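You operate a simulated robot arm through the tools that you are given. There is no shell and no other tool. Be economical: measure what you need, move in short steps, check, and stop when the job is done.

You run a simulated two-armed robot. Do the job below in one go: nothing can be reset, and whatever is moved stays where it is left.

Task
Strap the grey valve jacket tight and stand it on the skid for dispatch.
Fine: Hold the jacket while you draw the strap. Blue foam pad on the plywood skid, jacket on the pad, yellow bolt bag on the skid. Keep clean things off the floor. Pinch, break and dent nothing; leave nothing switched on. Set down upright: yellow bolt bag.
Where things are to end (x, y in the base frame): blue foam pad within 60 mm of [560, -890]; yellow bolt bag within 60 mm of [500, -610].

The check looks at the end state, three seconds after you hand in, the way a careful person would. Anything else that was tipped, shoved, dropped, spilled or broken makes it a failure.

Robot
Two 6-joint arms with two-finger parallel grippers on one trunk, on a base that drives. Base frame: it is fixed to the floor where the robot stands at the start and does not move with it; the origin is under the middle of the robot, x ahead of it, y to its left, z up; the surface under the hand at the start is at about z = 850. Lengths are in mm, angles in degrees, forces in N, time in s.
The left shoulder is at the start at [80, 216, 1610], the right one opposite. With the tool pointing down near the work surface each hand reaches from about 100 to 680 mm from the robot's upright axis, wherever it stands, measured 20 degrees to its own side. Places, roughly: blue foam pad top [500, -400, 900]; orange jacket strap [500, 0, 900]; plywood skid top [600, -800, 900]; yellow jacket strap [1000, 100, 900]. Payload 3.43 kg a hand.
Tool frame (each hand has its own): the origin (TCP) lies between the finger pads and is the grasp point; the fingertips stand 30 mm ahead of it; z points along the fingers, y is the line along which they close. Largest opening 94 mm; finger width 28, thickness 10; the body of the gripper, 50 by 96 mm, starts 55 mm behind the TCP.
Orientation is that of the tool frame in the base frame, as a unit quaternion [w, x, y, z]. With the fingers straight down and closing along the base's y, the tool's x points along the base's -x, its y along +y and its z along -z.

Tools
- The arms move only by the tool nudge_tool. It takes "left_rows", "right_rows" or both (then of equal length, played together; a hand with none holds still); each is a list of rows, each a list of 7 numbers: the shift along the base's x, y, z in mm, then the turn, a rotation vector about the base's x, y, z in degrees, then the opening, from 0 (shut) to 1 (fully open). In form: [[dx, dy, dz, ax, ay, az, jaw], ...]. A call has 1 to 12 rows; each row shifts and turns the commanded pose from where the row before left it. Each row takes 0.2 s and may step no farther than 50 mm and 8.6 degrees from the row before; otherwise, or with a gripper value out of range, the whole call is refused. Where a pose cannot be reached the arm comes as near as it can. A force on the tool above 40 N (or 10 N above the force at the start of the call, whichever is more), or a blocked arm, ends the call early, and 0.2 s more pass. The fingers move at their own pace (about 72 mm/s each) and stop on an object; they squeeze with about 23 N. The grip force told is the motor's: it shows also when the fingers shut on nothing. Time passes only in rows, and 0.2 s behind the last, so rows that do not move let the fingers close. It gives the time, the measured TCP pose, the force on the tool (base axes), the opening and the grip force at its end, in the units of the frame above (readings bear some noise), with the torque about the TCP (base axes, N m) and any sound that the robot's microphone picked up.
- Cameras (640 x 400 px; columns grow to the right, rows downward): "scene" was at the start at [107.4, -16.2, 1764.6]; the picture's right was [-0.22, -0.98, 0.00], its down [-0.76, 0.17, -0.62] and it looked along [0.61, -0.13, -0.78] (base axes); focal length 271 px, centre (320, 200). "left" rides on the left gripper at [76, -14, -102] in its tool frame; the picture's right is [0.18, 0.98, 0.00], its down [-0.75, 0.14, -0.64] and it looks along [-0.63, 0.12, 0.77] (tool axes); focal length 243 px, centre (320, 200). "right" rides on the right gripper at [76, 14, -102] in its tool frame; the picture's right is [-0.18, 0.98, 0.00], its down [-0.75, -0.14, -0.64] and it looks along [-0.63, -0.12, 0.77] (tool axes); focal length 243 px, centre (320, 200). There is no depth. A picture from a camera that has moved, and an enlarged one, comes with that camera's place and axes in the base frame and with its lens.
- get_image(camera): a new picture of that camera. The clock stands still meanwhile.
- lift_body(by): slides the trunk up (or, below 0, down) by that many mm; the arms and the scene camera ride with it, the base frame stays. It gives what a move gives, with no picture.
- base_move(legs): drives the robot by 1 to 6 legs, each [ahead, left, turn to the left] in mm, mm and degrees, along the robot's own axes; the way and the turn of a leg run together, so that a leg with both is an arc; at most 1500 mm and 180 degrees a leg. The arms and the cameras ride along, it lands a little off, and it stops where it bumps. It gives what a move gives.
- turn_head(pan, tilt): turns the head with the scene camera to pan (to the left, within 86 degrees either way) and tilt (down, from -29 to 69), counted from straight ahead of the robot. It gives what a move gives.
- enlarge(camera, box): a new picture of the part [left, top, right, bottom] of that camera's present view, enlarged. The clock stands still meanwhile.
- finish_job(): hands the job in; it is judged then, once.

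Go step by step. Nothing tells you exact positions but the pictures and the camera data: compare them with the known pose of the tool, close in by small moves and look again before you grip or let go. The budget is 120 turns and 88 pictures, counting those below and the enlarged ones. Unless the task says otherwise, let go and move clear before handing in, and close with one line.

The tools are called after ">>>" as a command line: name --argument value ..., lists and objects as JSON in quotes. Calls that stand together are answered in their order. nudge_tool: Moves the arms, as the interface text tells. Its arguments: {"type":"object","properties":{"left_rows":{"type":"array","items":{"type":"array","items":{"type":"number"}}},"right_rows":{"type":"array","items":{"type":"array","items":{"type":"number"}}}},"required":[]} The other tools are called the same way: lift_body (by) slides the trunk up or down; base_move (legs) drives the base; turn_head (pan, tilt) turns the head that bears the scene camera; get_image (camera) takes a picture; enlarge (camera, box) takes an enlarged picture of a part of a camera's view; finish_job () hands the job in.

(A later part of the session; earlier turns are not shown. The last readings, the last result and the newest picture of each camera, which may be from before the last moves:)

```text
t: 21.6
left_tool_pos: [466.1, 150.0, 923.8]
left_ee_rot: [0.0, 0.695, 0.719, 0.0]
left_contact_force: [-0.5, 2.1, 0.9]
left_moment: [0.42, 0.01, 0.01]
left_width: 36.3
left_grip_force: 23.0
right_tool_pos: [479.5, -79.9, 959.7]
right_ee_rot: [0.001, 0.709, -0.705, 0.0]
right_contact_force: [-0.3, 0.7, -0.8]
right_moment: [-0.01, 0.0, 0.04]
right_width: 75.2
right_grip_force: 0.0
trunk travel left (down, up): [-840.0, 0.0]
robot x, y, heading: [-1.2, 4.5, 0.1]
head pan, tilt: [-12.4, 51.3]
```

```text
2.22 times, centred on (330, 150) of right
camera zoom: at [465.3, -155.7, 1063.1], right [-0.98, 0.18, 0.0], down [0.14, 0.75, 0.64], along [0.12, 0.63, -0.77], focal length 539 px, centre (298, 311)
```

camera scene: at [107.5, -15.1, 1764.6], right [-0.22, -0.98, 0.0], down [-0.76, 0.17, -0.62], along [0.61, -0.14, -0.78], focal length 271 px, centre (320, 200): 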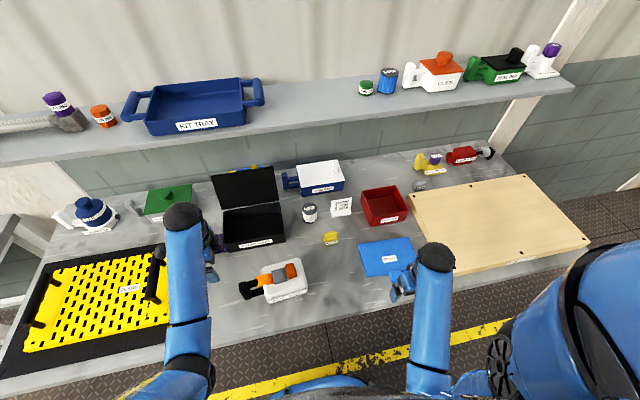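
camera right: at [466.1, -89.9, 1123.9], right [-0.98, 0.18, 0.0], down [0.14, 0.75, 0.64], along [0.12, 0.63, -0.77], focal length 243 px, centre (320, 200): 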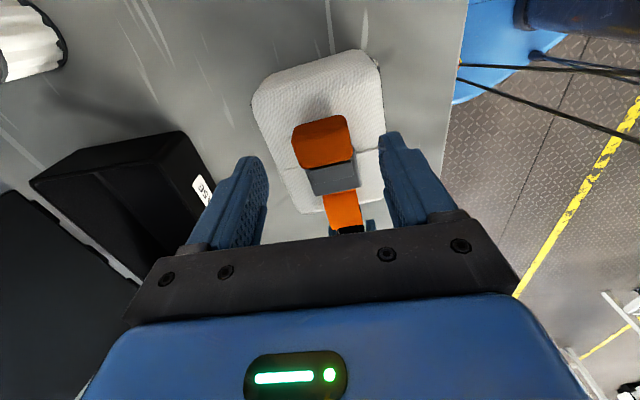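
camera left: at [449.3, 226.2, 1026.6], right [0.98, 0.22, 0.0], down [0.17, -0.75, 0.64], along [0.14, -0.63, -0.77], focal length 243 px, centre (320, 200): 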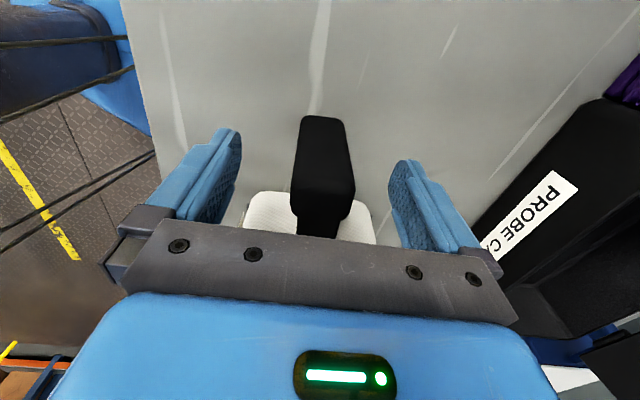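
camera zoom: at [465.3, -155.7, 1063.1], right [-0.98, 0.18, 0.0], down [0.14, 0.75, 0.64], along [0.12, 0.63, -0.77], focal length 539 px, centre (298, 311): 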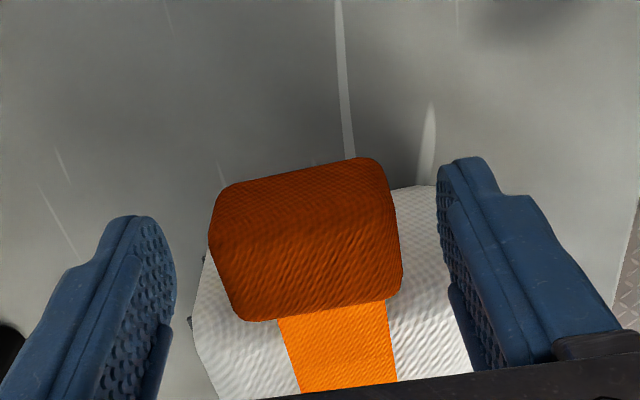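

The strap stays tight. Release the handle and raise both hands, turning the right hand back and moving toward the foam pad.

>>> nudge_tool --left_rows '[[0, 0, 0, 0, 0, 0, 0.6], [0, 0, 0, 0, 0, 0, 1], [0, 0, 0, 0, 0, 0, 1], [0, 0, 20, 0, 0, 0, 1], [0, 0, 30, 0, 0, 0, 1], [0, 0, 30, 0, 0, 0, 1]]' --right_rows '[[0, 0, 0, 0, 0, 0, 1], [0, 0, 10, 0, 0, 0, 1], [0, 0, 20, 0, 0, 0, 1], [0, 0, 30, 0, 0, 0, 1], [0, -20, 30, 0, 0, 0, 1], [0, -30, 0, 0, 0, 0, 1]]'

>>> nudge_tool --right_rows '[[-10, -25, 0, 0, 0, -8.2, 1], [-10, -25, 0, 0, 0, -8.2, 1], [-10, -25, 0, 0, 0, -8.2, 1], [-10, -25, 0, 0, 0, -8.2, 1], [-10, -25, 0, 0, 0, -8.2, 1], [-10, -25, 0, 0, 0, -8.2, 1], [-10, -25, 0, 0, 0, -8.2, 1], [-10, -25, 0, 0, 0, -8.2, 1], [-10, -25, 0, 0, 0, -8.2, 1], [-10, -25, 0, 0, 0, -8.2, 1], [-10, -25, 0, 0, 0, -8.2, 1]]'

>>> get_image --camera "right"

>>> get_image --camera "scene"

```text
t: 23.0
left_tool_pos: [466.2, 149.9, 1004.0]
left_ee_rot: [0.0, 0.694, 0.719, 0.001]
left_contact_force: [-0.5, -0.1, 0.6]
left_moment: [-0.02, 0.0, 0.0]
left_width: 93.7
left_grip_force: 0.1
right_tool_pos: [478.7, -133.2, 1050.0]
right_ee_rot: [0.0, 0.708, -0.706, 0.0]
right_contact_force: [0.6, -0.7, -0.5]
right_moment: [-0.04, 0.0, 0.03]
right_width: 94.1
right_grip_force: 0.0
trunk travel left (down, up): [-840.0, 0.0]
robot x, y, heading: [0.6, 1.1, -0.0]
head pan, tilt: [-12.4, 51.3]
```

```text
t: 25.4
left_tool_pos: [465.7, 148.6, 1004.0]
left_ee_rot: [0.0, 0.695, 0.719, 0.0]
left_contact_force: [0.8, -0.1, 0.2]
left_moment: [0.02, -0.04, 0.0]
left_width: 93.9
left_grip_force: 0.0
right_tool_pos: [369.6, -406.7, 1043.0]
right_ee_rot: [0.001, 0.0, 1.0, -0.001]
right_contact_force: [1.0, -0.4, 0.1]
right_moment: [-0.01, -0.01, 0.02]
right_width: 94.0
right_grip_force: 0.2
right hand out of reach, approached as far as the arm can: row 4
trunk travel left (down, up): [-840.0, 0.0]
robot x, y, heading: [0.2, -0.5, -0.1]
head pan, tilt: [-12.4, 51.3]
```

```text
50 pictures are left
camera right: at [293.2, -391.8, 1146.7], right [0.19, 0.98, 0.0], down [0.75, -0.14, 0.64], along [0.63, -0.12, -0.77], focal length 243 px, centre (320, 200)
```

right: 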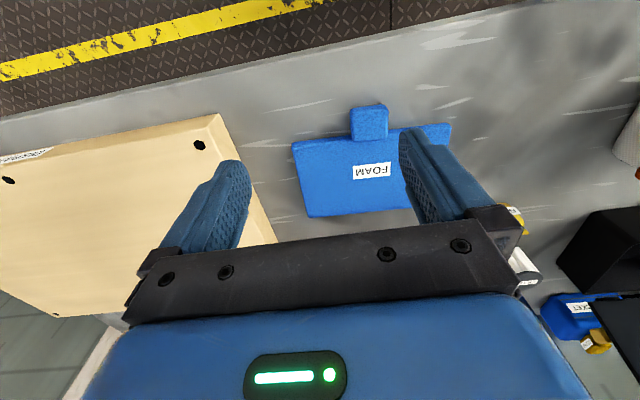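

```text
49 pictures are left
camera scene: at [107.2, -16.9, 1764.6], right [-0.22, -0.98, 0.0], down [-0.76, 0.17, -0.62], along [0.61, -0.13, -0.78], focal length 271 px, centre (320, 200)
```

scene: 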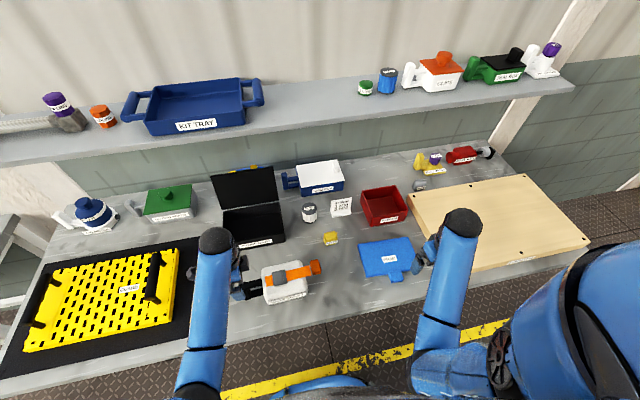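

The pad (about 185 × 120 mm, centred near (487, −358)) has a grip tab toward me at about (412, −356). I'll put the right hand over the tab.

>>> nudge_tool --right_rows '[[14, 17, -36, 0, 0, 0, 1], [14, 17, -36, 0, 0, 0, 1], [14, 17, -36, 0, 0, 0, 1]]'

>>> get_image --camera "right"

```text
t: 26.2
left_tool_pos: [466.5, 149.2, 1003.8]
left_ee_rot: [0.0, 0.695, 0.719, 0.0]
left_contact_force: [-1.0, -0.6, 0.2]
left_moment: [-0.03, -0.04, 0.01]
left_width: 94.0
left_grip_force: 0.0
right_tool_pos: [411.4, -356.9, 937.4]
right_ee_rot: [0.0, 0.0, 1.0, -0.001]
right_contact_force: [-0.5, 0.3, 0.5]
right_moment: [0.0, -0.02, 0.0]
right_width: 93.8
right_grip_force: 0.1
trunk travel left (down, up): [-840.0, 0.0]
robot x, y, heading: [-5.5, 0.5, 0.0]
head pan, tilt: [-12.4, 51.3]
```

```text
48 pictures are left
camera right: at [336.4, -340.5, 1041.1], right [0.18, 0.98, 0.0], down [0.75, -0.14, 0.64], along [0.63, -0.12, -0.77], focal length 243 px, centre (320, 200)
```

right: 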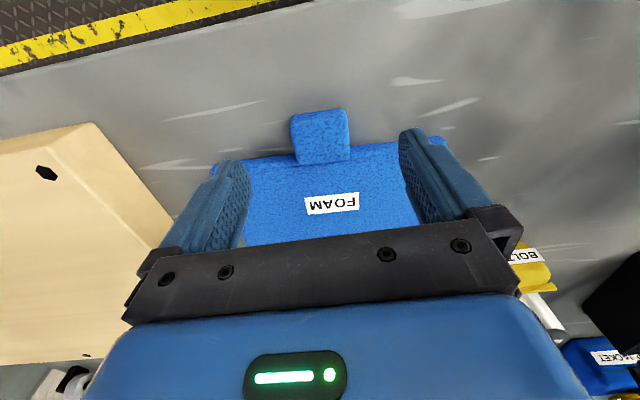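

The tab top is at about (414, −356, 871), right below the hand. Descending and closing on it.

>>> nudge_tool --right_rows '[[2, 0, -18, 0, 0, 0, 0.9], [0, 0, -14, 0, 0, 0, 0.75], [0, 0, -8, 0, 0, 0, 0.7], [0, 0, -5, 0, 0, 0, 0.7]]'

>>> get_image --camera "right"

```text
t: 27.2
left_tool_pos: [465.4, 150.9, 1004.7]
left_ee_rot: [0.0, 0.695, 0.719, 0.0]
left_contact_force: [0.3, 0.0, -0.7]
left_moment: [0.03, 0.02, -0.02]
left_width: 94.0
left_grip_force: 0.1
right_tool_pos: [412.9, -355.8, 892.7]
right_ee_rot: [0.0, -0.001, 1.0, 0.0]
right_contact_force: [0.5, 0.3, -0.2]
right_moment: [0.02, -0.01, -0.01]
right_width: 65.8
right_grip_force: 0.1
trunk travel left (down, up): [-840.0, 0.0]
robot x, y, heading: [-1.9, 2.8, 0.4]
head pan, tilt: [-12.4, 51.3]
```

```text
47 pictures are left
camera right: at [337.6, -340.1, 996.0], right [0.18, 0.98, 0.0], down [0.75, -0.14, 0.64], along [0.63, -0.12, -0.77], focal length 243 px, centre (320, 200)
```

right: 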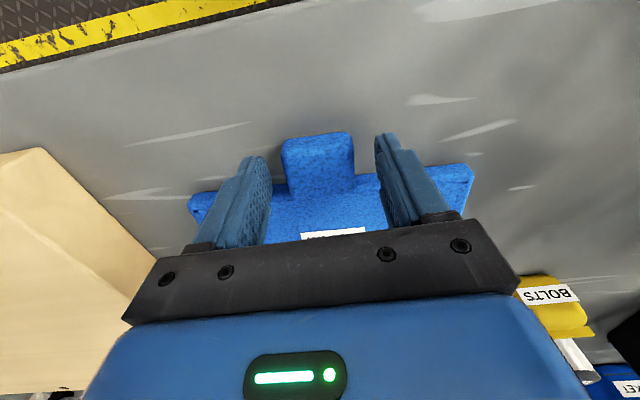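

>>> nudge_tool --right_rows '[[0, 0, -3, 0, 0, 0, 0.7], [0, 0, -3, 0, 0, 0, 0.7], [0, 0, 0, 0, 0, 0, 0.4], [0, 0, 0, 0, 0, 0, 0.2], [0, 0, 0, 0, 0, 0, 0.1], [0, 0, 0, 0, 0, 0, 0.1]]'

>>> get_image --camera "right"

```text
t: 28.6
left_tool_pos: [465.5, 150.0, 1006.1]
left_ee_rot: [0.0, 0.694, 0.72, 0.0]
left_contact_force: [0.4, 0.2, -0.6]
left_moment: [-0.02, 0.01, -0.02]
left_width: 93.9
left_grip_force: 0.1
right_tool_pos: [414.2, -354.4, 886.7]
right_ee_rot: [-0.001, 0.0, 1.0, 0.0]
right_contact_force: [0.4, 0.6, 1.5]
right_moment: [-0.03, 0.07, 0.04]
right_width: 43.2
right_grip_force: 22.7
trunk travel left (down, up): [-840.0, 0.0]
robot x, y, heading: [4.4, -3.4, -0.0]
head pan, tilt: [-12.4, 51.3]
```

```text
46 pictures are left
camera right: at [337.6, -339.9, 990.4], right [0.18, 0.98, 0.0], down [0.75, -0.14, 0.64], along [0.63, -0.12, -0.77], focal length 243 px, centre (320, 200)
```

right: 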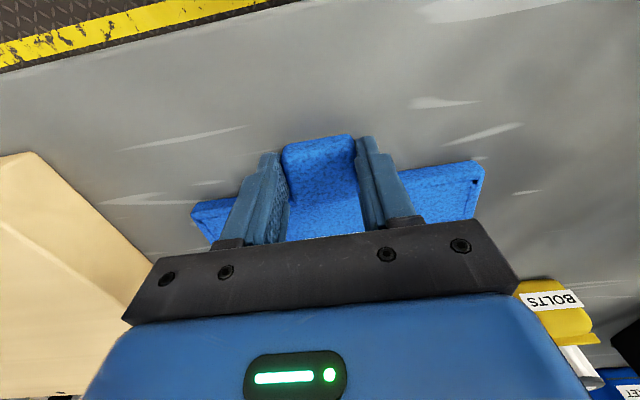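

Gripped the tab (43 mm). Lift the pad and check that it hangs well.

>>> nudge_tool --right_rows '[[0, 0, 10, 0, 0, 0, 0], [0, 0, 20, 0, 0, 0, 0], [0, 0, 30, 0, 0, 0, 0], [0, 0, 30, 0, 0, 0, 0], [0, 0, 30, 0, 0, 0, 0], [0, 0, 0, 0, 0, 0, 0]]' --left_rows '[[0, 0, 20, 0, 0, 0, 1], [0, 0, 20, 0, 0, 0, 1], [0, -10, 20, 0, 0, 0, 1], [10, -30, 10, 0, 0, 0, 1], [20, -40, 0, 0, 0, 0, 1], [20, -40, 0, 0, 0, 0, 1]]'

>>> get_image --camera "scene"

```text
t: 30.0
left_tool_pos: [522.2, 27.2, 1057.6]
left_ee_rot: [-0.001, 0.694, 0.72, 0.001]
left_contact_force: [-0.6, 0.3, -1.0]
left_moment: [0.01, -0.01, 0.02]
left_width: 93.9
left_grip_force: 0.1
left hand out of reach, approached as far as the arm can: row 3, 4
right_tool_pos: [414.2, -356.5, 1006.4]
right_ee_rot: [-0.001, 0.0, 1.0, 0.0]
right_contact_force: [0.2, 0.2, -0.8]
right_moment: [0.03, 0.1, 0.02]
right_width: 43.2
right_grip_force: 22.8
trunk travel left (down, up): [-840.0, 0.0]
robot x, y, heading: [-2.5, -1.1, -0.2]
head pan, tilt: [-12.4, 51.3]
```

```text
45 pictures are left
camera scene: at [108.9, -18.2, 1764.4], right [-0.22, -0.98, 0.0], down [-0.76, 0.17, -0.62], along [0.61, -0.13, -0.78], focal length 271 px, centre (320, 200)
```

scene: 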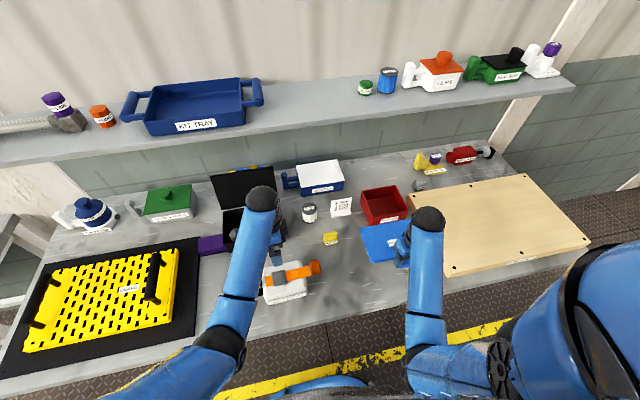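

The pad hangs level. Now the left hand goes toward the yellow bolt bag at about (618, −164).

>>> nudge_tool --left_rows '[[20, -20, 0, 0, 0, 0, 1], [20, -20, 0, 0, 0, 0, 1], [20, -20, -10, 0, 0, 0, 1], [20, -20, -10, 0, 0, 0, 1], [15, -20, -10, 0, 0, 0, 1], [0, -20, -10, 0, 0, 0, 1]]'

>>> get_image --camera "left"

```text
t: 31.4
left_tool_pos: [616.6, -92.2, 1017.9]
left_ee_rot: [0.0, 0.695, 0.719, 0.0]
left_contact_force: [0.3, 0.3, -0.2]
left_moment: [-0.02, -0.01, 0.02]
left_width: 94.1
left_grip_force: 0.0
right_tool_pos: [412.4, -356.6, 1006.9]
right_ee_rot: [-0.001, -0.001, 1.0, 0.001]
right_contact_force: [0.1, 0.1, -1.3]
right_moment: [0.01, 0.1, 0.0]
right_width: 43.4
right_grip_force: 23.2
trunk travel left (down, up): [-840.0, 0.0]
robot x, y, heading: [2.2, -0.5, 0.0]
head pan, tilt: [-12.4, 51.3]
```

```text
44 pictures are left
camera left: at [599.2, -16.2, 1119.9], right [0.98, 0.22, 0.0], down [0.17, -0.75, 0.64], along [0.14, -0.63, -0.77], focal length 243 px, centre (320, 200)
```

left: 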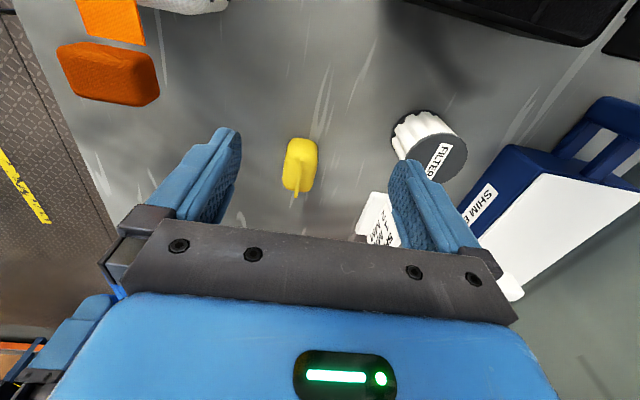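

The bag is about 30 mm thick in x with a neck on top; closing along x suits it. Moving over it.

>>> nudge_tool --left_rows '[[-2, -24, -10, 0, 0, 0, 1], [-2, -24, -20, 0, 0, 0, 1], [-1, -24, -20, 0, 0, 0, 1]]'

>>> get_image --camera "left"

```text
t: 32.2
left_tool_pos: [579.9, -133.3, 992.7]
left_ee_rot: [0.0, 0.695, 0.719, 0.0]
left_contact_force: [-0.8, -0.6, -0.6]
left_moment: [0.02, -0.03, 0.0]
left_width: 93.9
left_grip_force: 0.0
left hand out of reach, approached as far as the arm can: row 1, 2, 3
right_tool_pos: [413.0, -354.3, 1007.7]
right_ee_rot: [0.0, 0.0, 1.0, 0.001]
right_contact_force: [1.5, 0.1, -1.3]
right_moment: [0.01, 0.09, 0.05]
right_width: 43.4
right_grip_force: 23.5
trunk travel left (down, up): [-840.0, 0.0]
robot x, y, heading: [-4.2, -0.3, -0.3]
head pan, tilt: [-12.4, 51.3]
```

```text
43 pictures are left
camera left: at [563.0, -57.8, 1094.4], right [0.98, 0.22, 0.0], down [0.17, -0.75, 0.64], along [0.14, -0.63, -0.77], focal length 243 px, centre (320, 200)
```

left: 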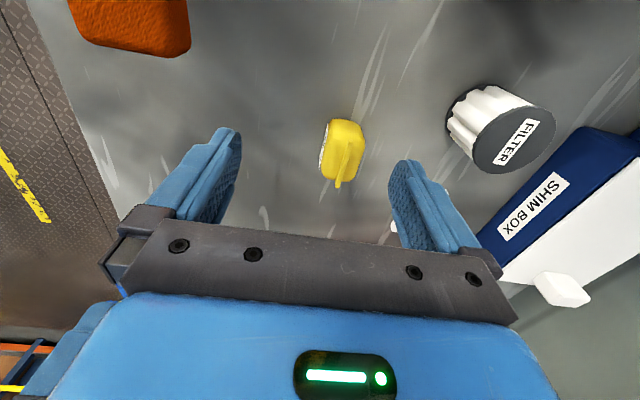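

The left arm is out of reach at this stance, so I'll drive 220 mm to the right, with everything held clear of the bench.

>>> base_move --legs '[[0, -220, 0]]'

>>> get_image --camera "scene"

>>> get_image --camera "left"

```text
t: 33.9
left_tool_pos: [578.9, -349.2, 991.9]
left_ee_rot: [0.001, 0.694, 0.72, -0.001]
left_contact_force: [0.8, -0.4, 0.7]
left_moment: [-0.02, 0.02, -0.02]
left_width: 93.9
left_grip_force: 0.0
right_tool_pos: [413.3, -571.6, 1008.8]
right_ee_rot: [0.0, -0.001, 1.0, -0.002]
right_contact_force: [-0.4, -0.1, -0.5]
right_moment: [-0.06, 0.06, 0.01]
right_width: 43.6
right_grip_force: 22.7
trunk travel left (down, up): [-840.0, 0.0]
robot x, y, heading: [-0.6, -220.6, -0.1]
head pan, tilt: [-12.4, 51.3]
```

```text
42 pictures are left
camera scene: at [107.7, -229.8, 1764.6], right [-0.21, -0.98, 0.0], down [-0.76, 0.17, -0.63], along [0.61, -0.14, -0.78], focal length 271 px, centre (320, 200)
```

scene: 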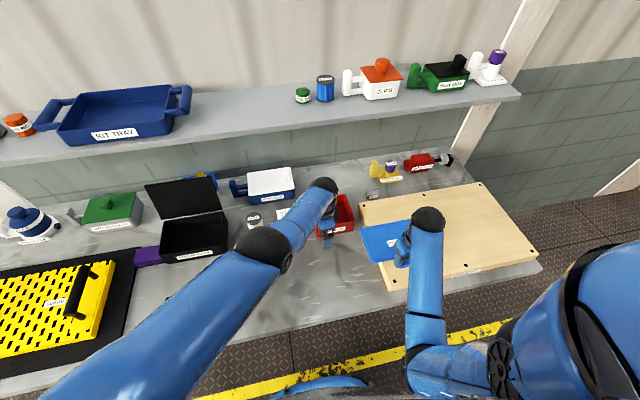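

```text
41 pictures are left
camera left: at [563.6, -273.0, 1094.5], right [0.98, 0.22, 0.0], down [0.17, -0.75, 0.65], along [0.14, -0.63, -0.76], focal length 243 px, centre (320, 200)
```

left: 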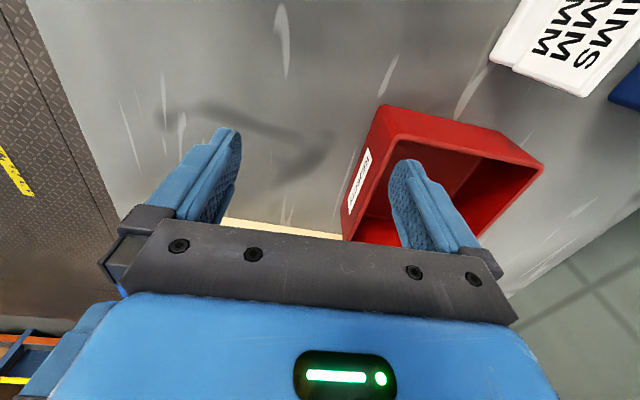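

Now bring the left hand back over the bag at (610, −164).

>>> nudge_tool --left_rows '[[0, 35, 5, 0, 0, 0, 1], [6, 38, 0, 0, 0, 0, 1], [8, 38, 0, 0, 0, 0, 1], [8, 38, -15, 0, 0, 0, 1], [8, 36, -20, 0, 0, 0, 1]]'

>>> get_image --camera "left"

```text
t: 35.1
left_tool_pos: [609.3, -166.2, 963.2]
left_ee_rot: [0.0, 0.695, 0.719, 0.0]
left_contact_force: [-0.5, 0.0, -0.8]
left_moment: [-0.02, 0.04, 0.0]
left_width: 93.9
left_grip_force: 0.0
right_tool_pos: [415.5, -574.3, 1008.7]
right_ee_rot: [0.0, -0.001, 1.0, 0.0]
right_contact_force: [-0.1, -0.3, -0.8]
right_moment: [0.0, 0.07, 0.01]
right_width: 43.3
right_grip_force: 23.0
trunk travel left (down, up): [-840.0, 0.0]
robot x, y, heading: [-3.2, -221.0, 0.0]
head pan, tilt: [-12.4, 51.3]
```

```text
40 pictures are left
camera left: at [593.7, -90.7, 1064.4], right [0.98, 0.22, 0.0], down [0.17, -0.75, 0.64], along [0.14, -0.63, -0.77], focal length 243 px, centre (320, 200)
```

left: 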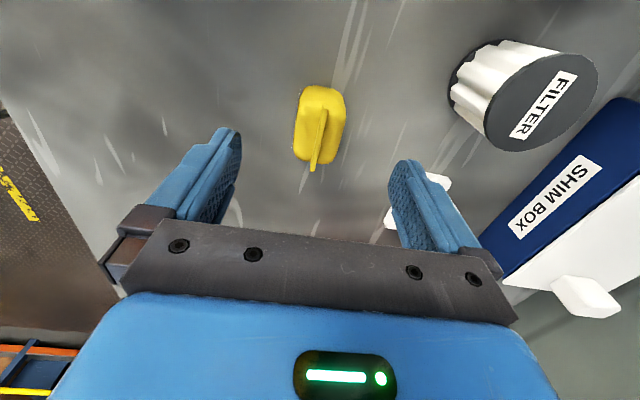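

Bag centred under the hand. Lower around the bag body.

>>> nudge_tool --left_rows '[[0, 1, -20, 0, 0, 0, 0.85], [0, 0, -20, 0, 0, 0, 0.75], [0, 0, -15, 0, 0, 0, 0.7]]'

>>> get_image --camera "left"

```text
t: 35.9
left_tool_pos: [611.1, -166.5, 908.5]
left_ee_rot: [0.0, 0.694, 0.72, 0.001]
left_contact_force: [0.8, 0.0, 0.4]
left_moment: [0.01, -0.01, 0.02]
left_width: 65.6
left_grip_force: 0.0
right_tool_pos: [413.6, -575.0, 1008.0]
right_ee_rot: [0.0, -0.001, 1.0, 0.0]
right_contact_force: [-0.3, -0.1, 0.0]
right_moment: [0.0, 0.05, -0.02]
right_width: 43.4
right_grip_force: 23.5
trunk travel left (down, up): [-840.0, 0.0]
robot x, y, heading: [2.1, -221.6, 0.0]
head pan, tilt: [-12.4, 51.3]
```

```text
39 pictures are left
camera left: at [594.0, -90.6, 1009.3], right [0.98, 0.22, 0.0], down [0.17, -0.75, 0.64], along [0.14, -0.63, -0.77], focal length 243 px, centre (320, 200)
```

left: 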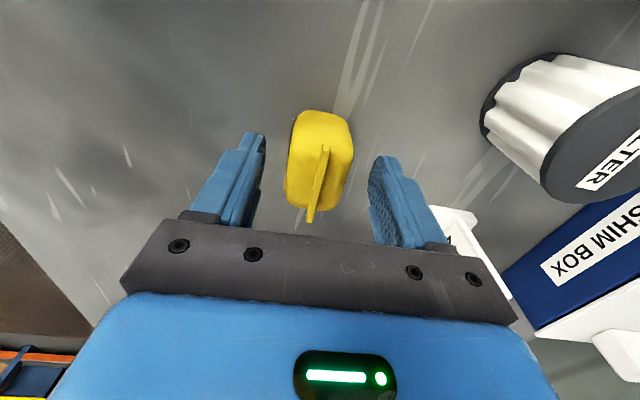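

>>> nudge_tool --left_rows '[[0, 0, -6, 0, 0, 0, 0.7], [0, 0, -6, 0, 0, 0, 0.6], [0, 0, 0, 0, 0, 0, 0.4], [0, 0, 0, 0, 0, 0, 0.2], [0, 0, 0, 0, 0, 0, 0.1], [0, 0, 10, 0, 0, 0, 0.1], [0, 0, 20, 0, 0, 0, 0.1]]'

>>> get_image --camera "left"

```text
t: 37.5
left_tool_pos: [606.1, -166.1, 929.9]
left_ee_rot: [0.0, 0.694, 0.72, 0.0]
left_contact_force: [-0.6, -0.4, 0.1]
left_moment: [0.02, 0.0, 0.01]
left_width: 39.7
left_grip_force: 23.2
left hand out of reach, approached as far as the arm can: row 2
right_tool_pos: [413.2, -575.3, 1008.9]
right_ee_rot: [0.001, -0.001, 1.0, 0.001]
right_contact_force: [0.0, 0.1, -0.3]
right_moment: [-0.01, 0.07, 0.03]
right_width: 43.3
right_grip_force: 23.3
trunk travel left (down, up): [-840.0, 0.0]
robot x, y, heading: [1.2, -223.5, 0.1]
head pan, tilt: [-12.4, 51.3]
```

```text
38 pictures are left
camera left: at [589.8, -89.5, 1029.9], right [0.98, 0.22, 0.0], down [0.17, -0.75, 0.64], along [0.14, -0.63, -0.77], focal length 243 px, centre (320, 200)
```

left: 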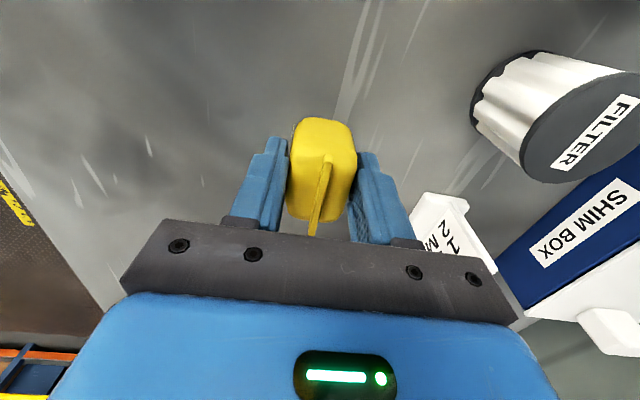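

The bag is gripped and lifted. Raise it further, and look to the right before driving there.

>>> nudge_tool --left_rows '[[-10, -10, 30, 0, 0, 0, 0.1], [-15, -20, 30, 0, 0, 0, 0.1], [-20, -30, 30, 0, 0, 0, 0.1], [-20, -30, 10, 0, 0, 0, 0.1], [-20, -30, 0, 0, 0, 0, 0.1]]'

>>> turn_head --pan -60 --tilt 45

>>> get_image --camera "scene"

```text
t: 38.7
left_tool_pos: [520.4, -287.6, 1029.2]
left_ee_rot: [-0.001, 0.694, 0.72, 0.001]
left_contact_force: [-0.9, -0.2, -0.7]
left_moment: [0.02, -0.01, 0.0]
left_width: 39.6
left_grip_force: 22.8
right_tool_pos: [412.9, -575.7, 1007.4]
right_ee_rot: [0.0, 0.0, 1.0, 0.0]
right_contact_force: [1.1, 0.0, -1.4]
right_moment: [0.03, 0.08, -0.05]
right_width: 43.7
right_grip_force: 22.7
trunk travel left (down, up): [-840.0, 0.0]
robot x, y, heading: [-1.0, -217.9, 0.3]
head pan, tilt: [-12.4, 51.3]
```

```text
t: 39.8
left_tool_pos: [522.1, -286.0, 1028.2]
left_ee_rot: [0.0, 0.694, 0.72, 0.0]
left_contact_force: [0.5, 0.2, -0.9]
left_moment: [-0.02, -0.02, 0.0]
left_width: 39.7
left_grip_force: 23.1
right_tool_pos: [414.6, -575.2, 1007.5]
right_ee_rot: [0.0, -0.001, 1.0, 0.0]
right_contact_force: [-0.2, 0.4, -0.2]
right_moment: [-0.03, 0.06, -0.01]
right_width: 43.2
right_grip_force: 23.0
trunk travel left (down, up): [-840.0, 0.0]
robot x, y, heading: [-3.0, -220.1, 0.1]
head pan, tilt: [-60.0, 45.0]
```

```text
37 pictures are left
camera scene: at [74.7, -290.9, 1773.2], right [-0.87, -0.5, 0.0], down [-0.35, 0.61, -0.71], along [0.35, -0.61, -0.71], focal length 271 px, centre (320, 200)
```

scene: 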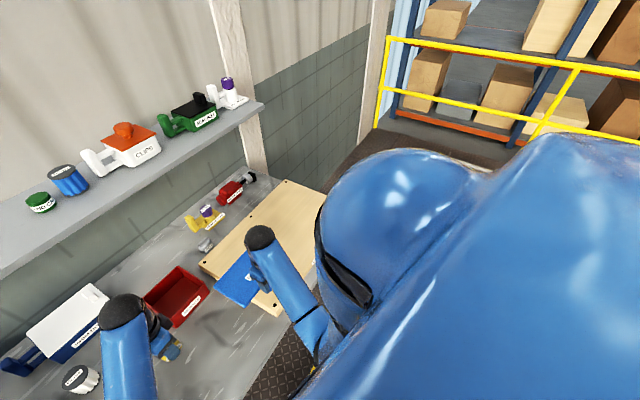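

The way looks clear along the bench. Drive 470 mm right and turn the head back to the work.

>>> base_move --legs '[[0, -470, 0]]'

>>> turn_head --pan -10 --tilt 52

>>> get_image --camera "scene"

>>> get_image --camera "right"

```text
t: 42.6
left_tool_pos: [523.0, -749.8, 1027.6]
left_ee_rot: [0.0, 0.692, 0.722, -0.001]
left_contact_force: [0.0, 1.0, -0.8]
left_moment: [0.0, -0.03, 0.0]
left_width: 39.7
left_grip_force: 22.5
right_tool_pos: [418.7, -1037.9, 1007.8]
right_ee_rot: [0.0, -0.004, 1.0, -0.001]
right_contact_force: [0.4, 0.3, -0.3]
right_moment: [-0.03, 0.05, 0.01]
right_width: 43.4
right_grip_force: 22.9
trunk travel left (down, up): [-840.0, 0.0]
robot x, y, heading: [0.8, -686.9, 0.6]
head pan, tilt: [-60.0, 45.0]
```

```text
t: 43.8
left_tool_pos: [524.3, -750.7, 1027.7]
left_ee_rot: [0.0, 0.692, 0.722, 0.0]
left_contact_force: [-0.2, 0.1, -0.1]
left_moment: [0.02, 0.03, 0.01]
left_width: 39.8
left_grip_force: 22.9
right_tool_pos: [418.1, -1040.6, 1007.8]
right_ee_rot: [-0.001, -0.003, 1.0, -0.001]
right_contact_force: [-0.9, 0.4, -0.3]
right_moment: [0.0, 0.11, 0.01]
right_width: 43.4
right_grip_force: 23.0
trunk travel left (down, up): [-840.0, 0.0]
robot x, y, heading: [3.3, -686.7, 0.5]
head pan, tilt: [-10.0, 52.0]
```

```text
36 pictures are left
camera scene: at [109.5, -699.8, 1763.7], right [-0.17, -0.99, 0.0], down [-0.78, 0.13, -0.62], along [0.61, -0.1, -0.79], focal length 271 px, centre (320, 200)
```

scene: 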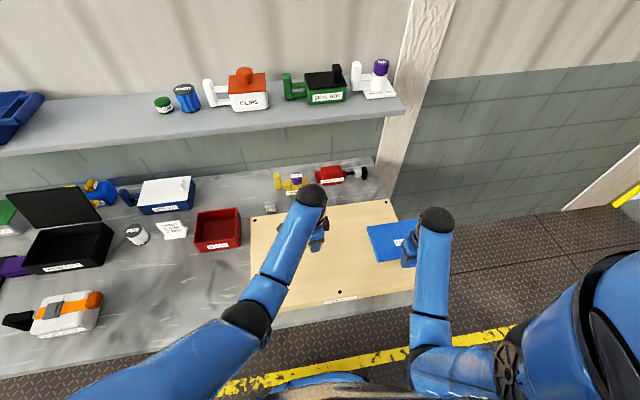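

```text
35 pictures are left
camera right: at [341.8, -1025.1, 1110.9], right [0.18, 0.98, 0.0], down [0.75, -0.14, 0.64], along [0.63, -0.11, -0.77], focal length 243 px, centre (320, 200)
```

right: 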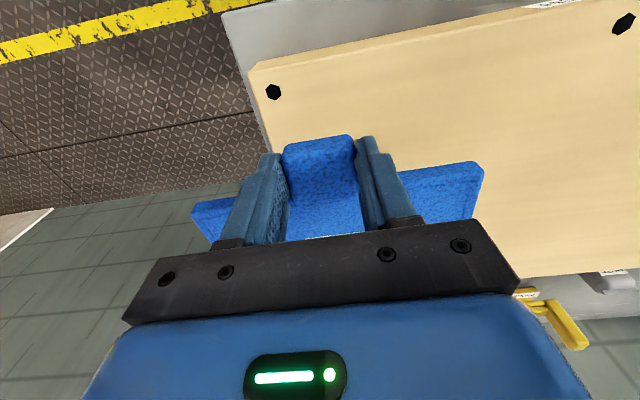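

Skid top is at z≈894, spanning y −520 to −1085. I'll move the pad over (560, −890) and the bag over (500, −610).

>>> nudge_tool --left_rows '[[-6, 35, 0, 0, 0, 0, 0.1], [-6, 35, 0, 0, 0, 0, 0.1], [-6, 35, 0, 0, 0, 0, 0.1], [-6, 35, -10, 0, 0, 0, 0.1], [0, 0, -20, 0, 0, 0, 0.1], [0, 0, -20, 0, 0, 0, 0.1]]' --right_rows '[[0, 26, 0, 0, 0, 0, 0], [13, 26, 0, 0, 0, 0, 0], [13, 26, 0, 0, 0, 0, 0], [13, 26, 0, 0, 0, 0, 0], [14, 26, -20, 0, 0, 0, 0], [14, 22, -20, 0, 0, 0, 0]]'

>>> get_image --camera "scene"

```text
t: 45.2
left_tool_pos: [500.5, -611.2, 978.3]
left_ee_rot: [0.0, 0.692, 0.722, 0.0]
left_contact_force: [-0.8, 0.3, -1.0]
left_moment: [-0.03, 0.01, -0.04]
left_width: 39.7
left_grip_force: 22.4
right_tool_pos: [487.1, -886.6, 967.0]
right_ee_rot: [0.0, -0.004, 1.0, 0.0]
right_contact_force: [1.2, 0.1, -1.2]
right_moment: [0.0, 0.08, 0.02]
right_width: 43.3
right_grip_force: 22.7
trunk travel left (down, up): [-840.0, 0.0]
robot x, y, heading: [6.0, -687.1, 0.6]
head pan, tilt: [-10.0, 52.0]
```

```text
34 pictures are left
camera scene: at [111.3, -699.9, 1763.6], right [-0.17, -0.99, 0.0], down [-0.78, 0.13, -0.61], along [0.61, -0.1, -0.79], focal length 271 px, centre (320, 200)
```

scene: 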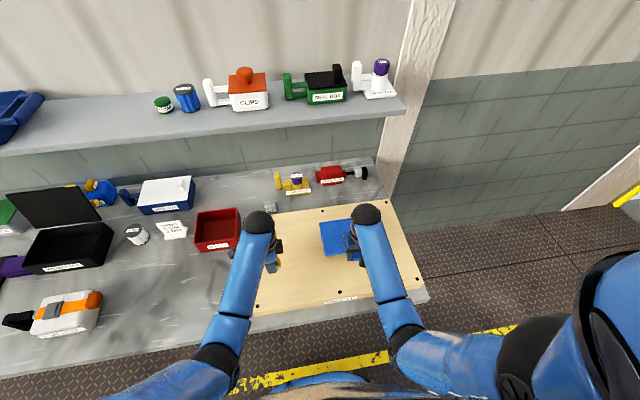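

Both are over their places. Lower near contact.

>>> nudge_tool --left_rows '[[0, 0, -12, 0, 0, 0, 0.1], [0, 0, -10, 0, 0, 0, 0.1], [0, 0, -5, 0, 0, 0, 0.1], [0, 0, -3, 0, 0, 0, 0.1]]' --right_rows '[[0, 0, -12, 0, 0, 0, 0], [0, 0, -10, 0, 0, 0, 0], [0, 0, -5, 0, 0, 0, 0], [0, 0, -3, 0, 0, 0, 0]]'

>>> enlarge --camera "scene" --box '[240, 200, 400, 300]'

```text
t: 46.2
left_tool_pos: [499.0, -609.7, 948.0]
left_ee_rot: [0.0, 0.692, 0.721, 0.0]
left_contact_force: [0.6, 0.9, -1.1]
left_moment: [0.02, 0.0, 0.0]
left_width: 39.7
left_grip_force: 23.4
right_tool_pos: [484.2, -887.5, 937.9]
right_ee_rot: [0.0, -0.004, 1.0, 0.001]
right_contact_force: [-0.5, 0.9, -0.2]
right_moment: [-0.04, 0.03, 0.0]
right_width: 43.3
right_grip_force: 22.8
trunk travel left (down, up): [-840.0, 0.0]
robot x, y, heading: [-1.7, -688.0, 0.4]
head pan, tilt: [-10.0, 52.0]
```

```text
4.00 times, centred on (320, 250) of scene
camera zoom: at [109.0, -699.8, 1763.7], right [-0.17, -0.99, 0.0], down [-0.78, 0.13, -0.62], along [0.61, -0.1, -0.79], focal length 1085 px, centre (320, 0)
```

zoom: 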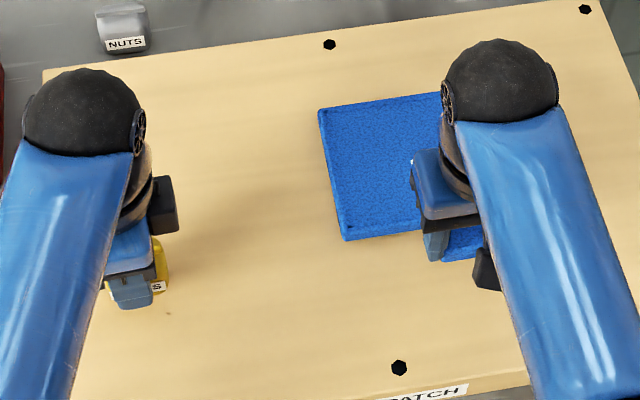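

Nearly down; final slow millimetres.

>>> nudge_tool --left_rows '[[0, 0, -2, 0, 0, 0, 0.1], [0, 0, -2, 0, 0, 0, 0.1], [0, 0, 0, 0, 0, 0, 0.1]]' --right_rows '[[0, 0, -2, 0, 0, 0, 0], [0, 0, -2, 0, 0, 0, 0], [0, 0, -2, 0, 0, 0, 0]]'

```text
t: 47.0
left_tool_pos: [498.4, -610.7, 942.8]
left_ee_rot: [0.0, 0.692, 0.722, 0.0]
left_contact_force: [0.1, 0.3, -0.6]
left_moment: [-0.01, 0.01, -0.02]
left_width: 39.7
left_grip_force: 22.8
right_tool_pos: [484.1, -889.1, 931.7]
right_ee_rot: [0.002, -0.004, 1.0, 0.0]
right_contact_force: [-1.3, -0.8, 3.9]
right_moment: [-0.01, -0.69, -0.05]
right_width: 43.0
right_grip_force: 22.9
trunk travel left (down, up): [-840.0, 0.0]
robot x, y, heading: [2.5, -687.8, 0.4]
head pan, tilt: [-10.0, 52.0]
```

The pad touches. Release it and feel the bag down further.

>>> nudge_tool --left_rows '[[0, 0, -2, 0, 0, 0, 0.1], [0, 0, -2, 0, 0, 0, 0.1], [0, 0, 0, 0, 0, 0, 0.1]]' --right_rows '[[0, 0, 0, 0, 0, 0, 0.5], [0, 0, 0, 0, 0, 0, 0.7], [0, 0, 0, 0, 0, 0, 0.75]]'

```text
t: 47.8
left_tool_pos: [499.7, -611.9, 941.5]
left_ee_rot: [0.003, 0.692, 0.722, 0.001]
left_contact_force: [0.6, 2.5, 20.0]
left_moment: [0.02, 0.0, -0.01]
left_width: 39.8
left_grip_force: 22.7
right_tool_pos: [483.1, -887.5, 932.2]
right_ee_rot: [0.001, -0.003, 1.0, 0.0]
right_contact_force: [0.1, 0.4, 0.4]
right_moment: [0.04, 0.01, 0.01]
right_width: 70.2
right_grip_force: 0.0
trunk travel left (down, up): [-840.0, 0.0]
robot x, y, heading: [-0.6, -690.1, 0.1]
head pan, tilt: [-10.0, 52.0]
```

The bag is down (20 N); ease up, open, and lift both hands clear.

>>> nudge_tool --left_rows '[[0, 0, 2, 0, 0, 0, 0.2], [0, 0, 0, 0, 0, 0, 0.5], [0, 0, 0, 0, 0, 0, 0.7], [0, 0, 0, 0, 0, 0, 0.75], [0, 0, 20, 0, 0, 0, 0.75], [0, 0, 30, 0, 0, 0, 0.8], [0, 0, 30, 0, 0, 0, 1]]' --right_rows '[[0, 0, 20, 0, 0, 0, 0.75], [0, 0, 30, 0, 0, 0, 0.9], [0, 0, 30, 0, 0, 0, 1], [-20, -20, 20, 0, 0, 0, 1], [-30, -40, 0, 0, 0, 0, 1], [-30, -40, 0, 0, 0, 0, 1], [-30, -40, 0, 0, 0, 0, 1]]'

>>> get_image --camera "scene"

>>> get_image --camera "left"

```text
t: 49.4
left_tool_pos: [499.7, -611.5, 1023.0]
left_ee_rot: [0.0, 0.692, 0.722, 0.0]
left_contact_force: [-1.0, -0.3, -0.7]
left_moment: [0.0, 0.0, -0.01]
left_width: 94.3
left_grip_force: 0.0
right_tool_pos: [372.1, -1029.4, 1030.0]
right_ee_rot: [0.0, -0.005, 1.0, 0.001]
right_contact_force: [-0.2, -0.7, -1.1]
right_moment: [-0.01, 0.0, -0.02]
right_width: 94.1
right_grip_force: 0.0
trunk travel left (down, up): [-840.0, 0.0]
robot x, y, heading: [4.1, -686.1, 0.5]
head pan, tilt: [-10.0, 52.0]
```

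```text
32 pictures are left
camera scene: at [108.2, -700.6, 1763.7], right [-0.17, -0.99, 0.0], down [-0.78, 0.13, -0.62], along [0.61, -0.1, -0.79], focal length 271 px, centre (320, 200)
```

scene: 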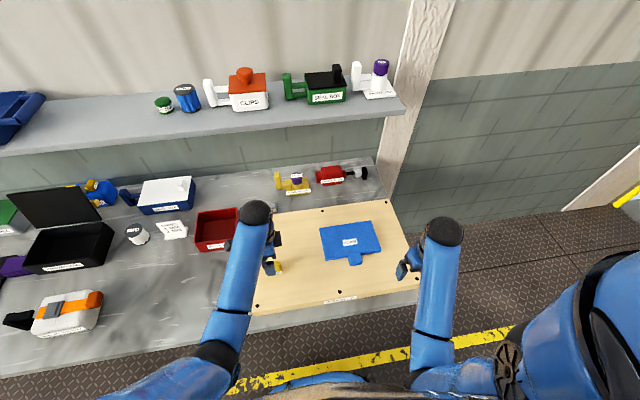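

```text
31 pictures are left
camera left: at [482.2, -535.3, 1124.8], right [0.97, 0.23, 0.0], down [0.17, -0.75, 0.64], along [0.15, -0.62, -0.77], focal length 243 px, centre (320, 200)
```

left: 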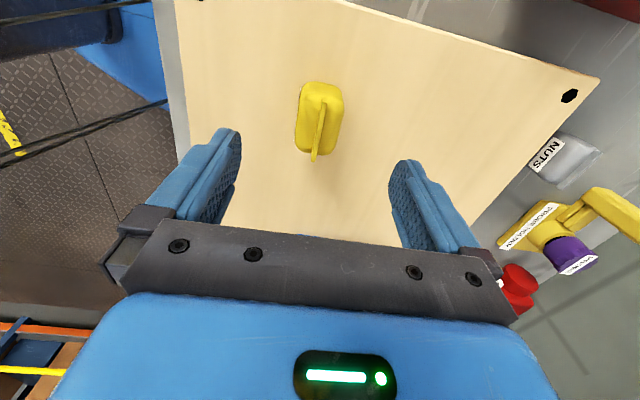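

Both pad and bag are placed well and upright. Now drive back to the jacket.

>>> nudge_tool --left_rows '[[0, 0, 30, 0, 0, 0, 1], [0, 30, 10, 0, 0, 0, 1], [0, 40, 0, 0, 0, 0, 1]]'

>>> base_move --legs '[[0, 690, 0]]'

>>> get_image --camera "left"

```text
t: 50.2
left_tool_pos: [499.8, -539.3, 1061.4]
left_ee_rot: [0.001, 0.692, 0.722, -0.001]
left_contact_force: [-0.1, 0.8, 0.4]
left_moment: [-0.02, 0.02, -0.02]
left_width: 93.9
left_grip_force: 0.1
right_tool_pos: [373.0, -1027.5, 1031.5]
right_ee_rot: [0.0, -0.003, 1.0, -0.001]
right_contact_force: [0.2, -0.4, 0.9]
right_moment: [0.0, -0.03, -0.01]
right_width: 94.0
right_grip_force: 0.0
trunk travel left (down, up): [-840.0, 0.0]
robot x, y, heading: [0.6, -685.3, 0.2]
head pan, tilt: [-10.0, 52.0]
```

```text
t: 54.0
left_tool_pos: [495.3, 150.5, 1062.4]
left_ee_rot: [0.0, 0.692, 0.722, 0.001]
left_contact_force: [0.7, 0.3, 0.5]
left_moment: [0.03, -0.01, 0.02]
left_width: 94.0
left_grip_force: 0.1
right_tool_pos: [369.4, -338.3, 1029.2]
right_ee_rot: [0.0, -0.004, 1.0, 0.001]
right_contact_force: [-0.1, -0.2, 0.4]
right_moment: [0.02, 0.01, -0.03]
right_width: 94.0
right_grip_force: 0.1
trunk travel left (down, up): [-840.0, 0.0]
robot x, y, heading: [-4.0, 1.0, 0.3]
head pan, tilt: [-10.0, 52.0]
```

```text
30 pictures are left
camera left: at [478.2, 225.0, 1164.2], right [0.97, 0.23, 0.0], down [0.17, -0.75, 0.64], along [0.15, -0.62, -0.77], focal length 243 px, centre (320, 200)
```

left: 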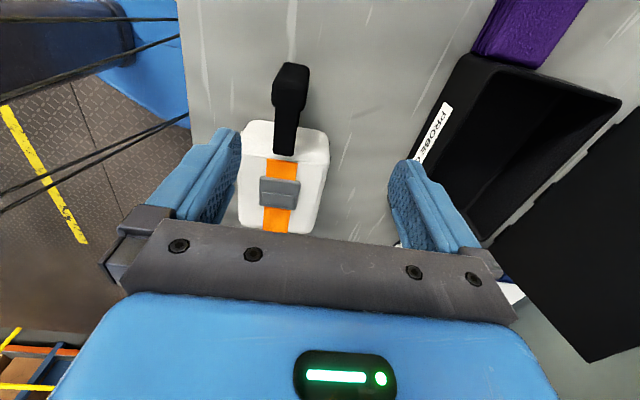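

Strap is still tight and jacket undisturbed. I'll grip the handle's end bar, deeper this time, for lifting.

>>> nudge_tool --left_rows '[[-10, 1, -35, 0, 0, 0, 1], [-10, 1, -35, 0, 0, 0, 1], [-9, 1, -30, 0, 0, 0, 1], [0, 0, -25, 0, 0, 0, 1]]'

>>> get_image --camera "left"

```text
t: 55.0
left_tool_pos: [467.2, 154.4, 936.2]
left_ee_rot: [0.001, 0.691, 0.723, 0.001]
left_contact_force: [-0.3, 0.9, 0.1]
left_moment: [0.02, -0.06, 0.02]
left_width: 93.9
left_grip_force: 0.1
right_tool_pos: [369.6, -338.4, 1030.0]
right_ee_rot: [-0.001, -0.005, 1.0, 0.001]
right_contact_force: [0.2, -0.2, -0.4]
right_moment: [-0.01, -0.03, -0.01]
right_width: 93.9
right_grip_force: 0.1
trunk travel left (down, up): [-840.0, 0.0]
robot x, y, heading: [-3.8, 3.1, 0.4]
head pan, tilt: [-10.0, 52.0]
```

```text
29 pictures are left
camera left: at [449.8, 229.8, 1038.1], right [0.97, 0.23, 0.0], down [0.17, -0.75, 0.64], along [0.15, -0.63, -0.77], focal length 243 px, centre (320, 200)
```

left: 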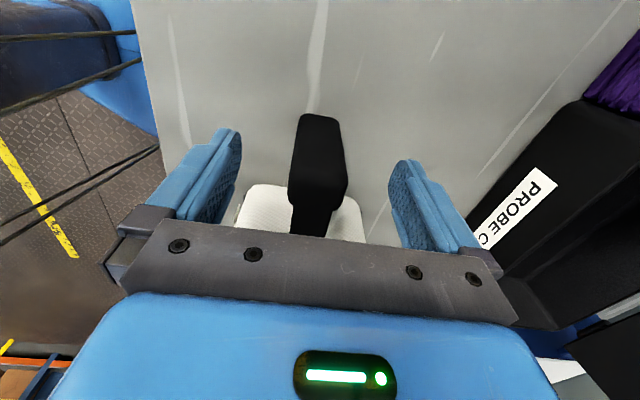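

>>> nudge_tool --left_rows '[[0, 0, -15, 0, 0, 0, 1], [0, 0, -13, 0, 0, 0, 1], [0, 0, 0, 0, 0, 0, 0.5], [0, 0, 0, 0, 0, 0, 0.2], [0, 0, 0, 0, 0, 0, 0], [0, 0, 0, 0, 0, 0, 0]]'

>>> nudge_tool --left_rows '[[0, 0, 4, 0, 0, 0, 0], [0, 0, 4, 0, 0, 0, 0], [0, 0, 4, 0, 0, 0, 0], [0, 0, 4, 0, 0, 0, 0], [0, 0, 4, 0, 0, 0, 0], [0, 0, 0, 0, 0, 0, 0]]'

>>> enlarge --camera "scene" --box '[200, 210, 360, 310]'

```text
t: 56.4
left_tool_pos: [465.8, 153.0, 908.4]
left_ee_rot: [0.001, 0.692, 0.722, 0.001]
left_contact_force: [0.4, -0.5, 0.4]
left_moment: [0.14, 0.06, -0.15]
left_width: 36.1
left_grip_force: 23.2
right_tool_pos: [369.8, -336.9, 1030.8]
right_ee_rot: [0.0, -0.005, 1.0, 0.0]
right_contact_force: [-0.9, -0.3, -0.4]
right_moment: [0.0, -0.02, -0.05]
right_width: 93.8
right_grip_force: 0.1
trunk travel left (down, up): [-840.0, 0.0]
robot x, y, heading: [-5.1, 3.2, 0.5]
head pan, tilt: [-10.0, 52.0]
```

```text
t: 57.8
left_tool_pos: [466.5, 153.7, 929.3]
left_ee_rot: [0.0, 0.692, 0.722, 0.0]
left_contact_force: [0.9, 0.7, -3.8]
left_moment: [0.53, 0.01, -0.01]
left_width: 36.3
left_grip_force: 23.0
right_tool_pos: [370.0, -338.4, 1031.8]
right_ee_rot: [0.0, -0.004, 1.0, 0.0]
right_contact_force: [-0.5, -0.4, 0.2]
right_moment: [0.03, -0.01, 0.01]
right_width: 93.8
right_grip_force: 0.1
trunk travel left (down, up): [-840.0, 0.0]
robot x, y, heading: [-5.5, 1.7, 0.5]
head pan, tilt: [-10.0, 52.0]
```

```text
4.00 times, centred on (280, 260) of scene
camera zoom: at [104.7, -8.5, 1763.7], right [-0.17, -0.99, 0.0], down [-0.78, 0.13, -0.62], along [0.61, -0.1, -0.79], focal length 1085 px, centre (480, -40)
```

zoom: 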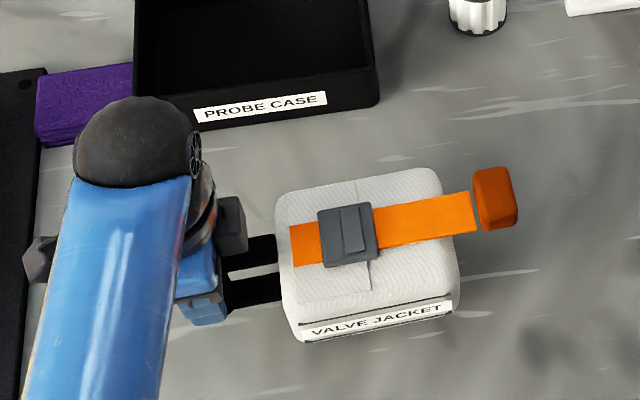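

The jacket lifted level (about 4 N). Raise it to carrying height.

>>> nudge_tool --left_rows '[[0, 0, 12, 0, 0, 0, 0], [0, 0, 20, 0, 0, 0, 0], [0, 0, 20, 0, 0, 0, 0], [0, 0, 20, 0, 0, 0, 0], [0, 0, 20, 0, 0, 0, 0], [0, 0, 15, 0, 0, 0, 0], [0, 0, 0, 0, 0, 0, 0]]' --right_rows '[[0, -10, 0, 0, 0, 0, 1], [0, -20, 0, 0, 0, 0, 1], [0, -20, 0, 0, 0, 0, 1], [0, -20, 0, 0, 0, 0, 1], [0, -20, 0, 0, 0, 0, 1], [0, 0, 0, 0, 0, 0, 1], [0, 0, 0, 0, 0, 0, 1]]'

>>> get_image --camera "scene"

```text
t: 59.4
left_tool_pos: [466.3, 154.9, 1035.7]
left_ee_rot: [0.0, 0.692, 0.722, -0.001]
left_contact_force: [-0.7, 0.5, -3.5]
left_moment: [0.5, 0.02, -0.03]
left_width: 36.2
left_grip_force: 23.0
right_tool_pos: [371.2, -426.9, 1031.8]
right_ee_rot: [0.0, -0.005, 1.0, 0.0]
right_contact_force: [0.4, 0.1, -0.6]
right_moment: [0.0, 0.0, -0.02]
right_width: 93.8
right_grip_force: 0.1
trunk travel left (down, up): [-840.0, 0.0]
robot x, y, heading: [-4.3, 3.9, 0.2]
head pan, tilt: [-10.0, 52.0]
```

```text
27 pictures are left
camera scene: at [104.7, -8.0, 1763.7], right [-0.17, -0.99, 0.0], down [-0.78, 0.13, -0.62], along [0.61, -0.1, -0.79], focal length 271 px, centre (320, 200)
```

scene: 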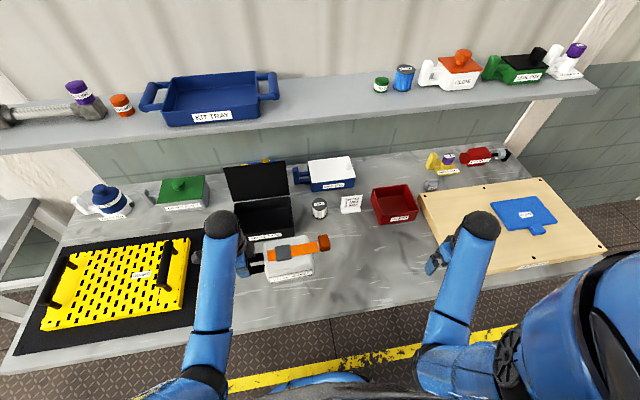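

The bag on the skid is about as tall as the jacket's carrying clearance, so I'll back off 170 mm, drive right in front of the bench, and come forward again.

>>> base_move --legs '[[-170, 0, 0], [0, -870, 0]]'

>>> get_image --camera "scene"

```text
t: 65.1
left_tool_pos: [297.9, -714.7, 1035.1]
left_ee_rot: [0.001, 0.696, 0.718, -0.001]
left_contact_force: [-1.3, -0.2, -4.7]
left_moment: [0.52, 0.04, -0.01]
left_width: 36.2
left_grip_force: 23.2
right_tool_pos: [194.3, -1294.1, 1030.7]
right_ee_rot: [0.0, 0.002, 1.0, 0.0]
right_contact_force: [-0.8, -0.4, 0.3]
right_moment: [-0.04, 0.0, 0.02]
right_width: 94.1
right_grip_force: 0.1
trunk travel left (down, up): [-840.0, 0.0]
robot x, y, heading: [-175.6, -859.8, -0.2]
head pan, tilt: [-10.0, 52.0]
```

```text
26 pictures are left
camera scene: at [-65.7, -871.1, 1763.7], right [-0.18, -0.98, 0.0], down [-0.78, 0.14, -0.62], along [0.61, -0.11, -0.79], focal length 271 px, centre (320, 200)
```

scene: 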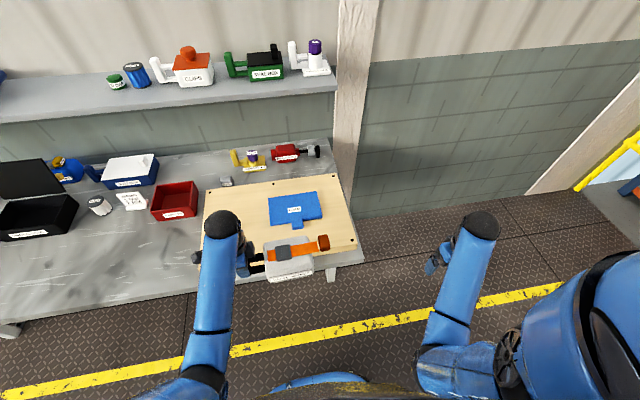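

Now forward 180 mm.

>>> base_move --legs '[[180, 0, 0]]'

>>> get_image --camera "scene"

```text
t: 66.6
left_tool_pos: [472.0, -717.2, 1037.1]
left_ee_rot: [0.0, 0.696, 0.718, 0.001]
left_contact_force: [-0.1, 0.2, -3.5]
left_moment: [0.53, 0.0, -0.04]
left_width: 36.0
left_grip_force: 22.9
right_tool_pos: [369.3, -1296.0, 1031.7]
right_ee_rot: [0.001, 0.004, 1.0, 0.001]
right_contact_force: [0.5, 0.7, 0.1]
right_moment: [-0.01, 0.01, -0.06]
right_width: 94.3
right_grip_force: 0.1
trunk travel left (down, up): [-840.0, 0.0]
robot x, y, heading: [2.4, -861.0, -0.6]
head pan, tilt: [-10.0, 52.0]
```

```text
25 pictures are left
camera scene: at [106.3, -874.2, 1764.1], right [-0.18, -0.98, 0.0], down [-0.77, 0.14, -0.62], along [0.61, -0.11, -0.79], focal length 271 px, centre (320, 200)
```

scene: 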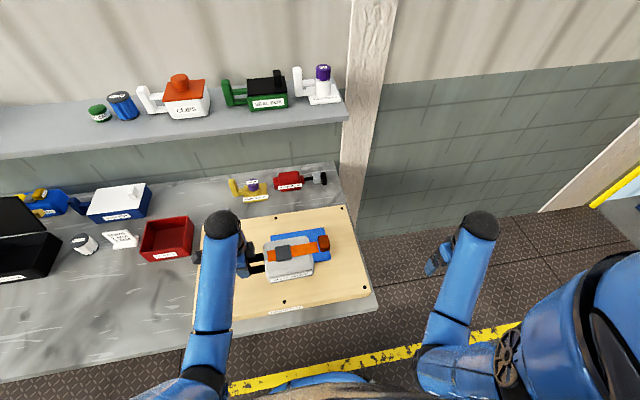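

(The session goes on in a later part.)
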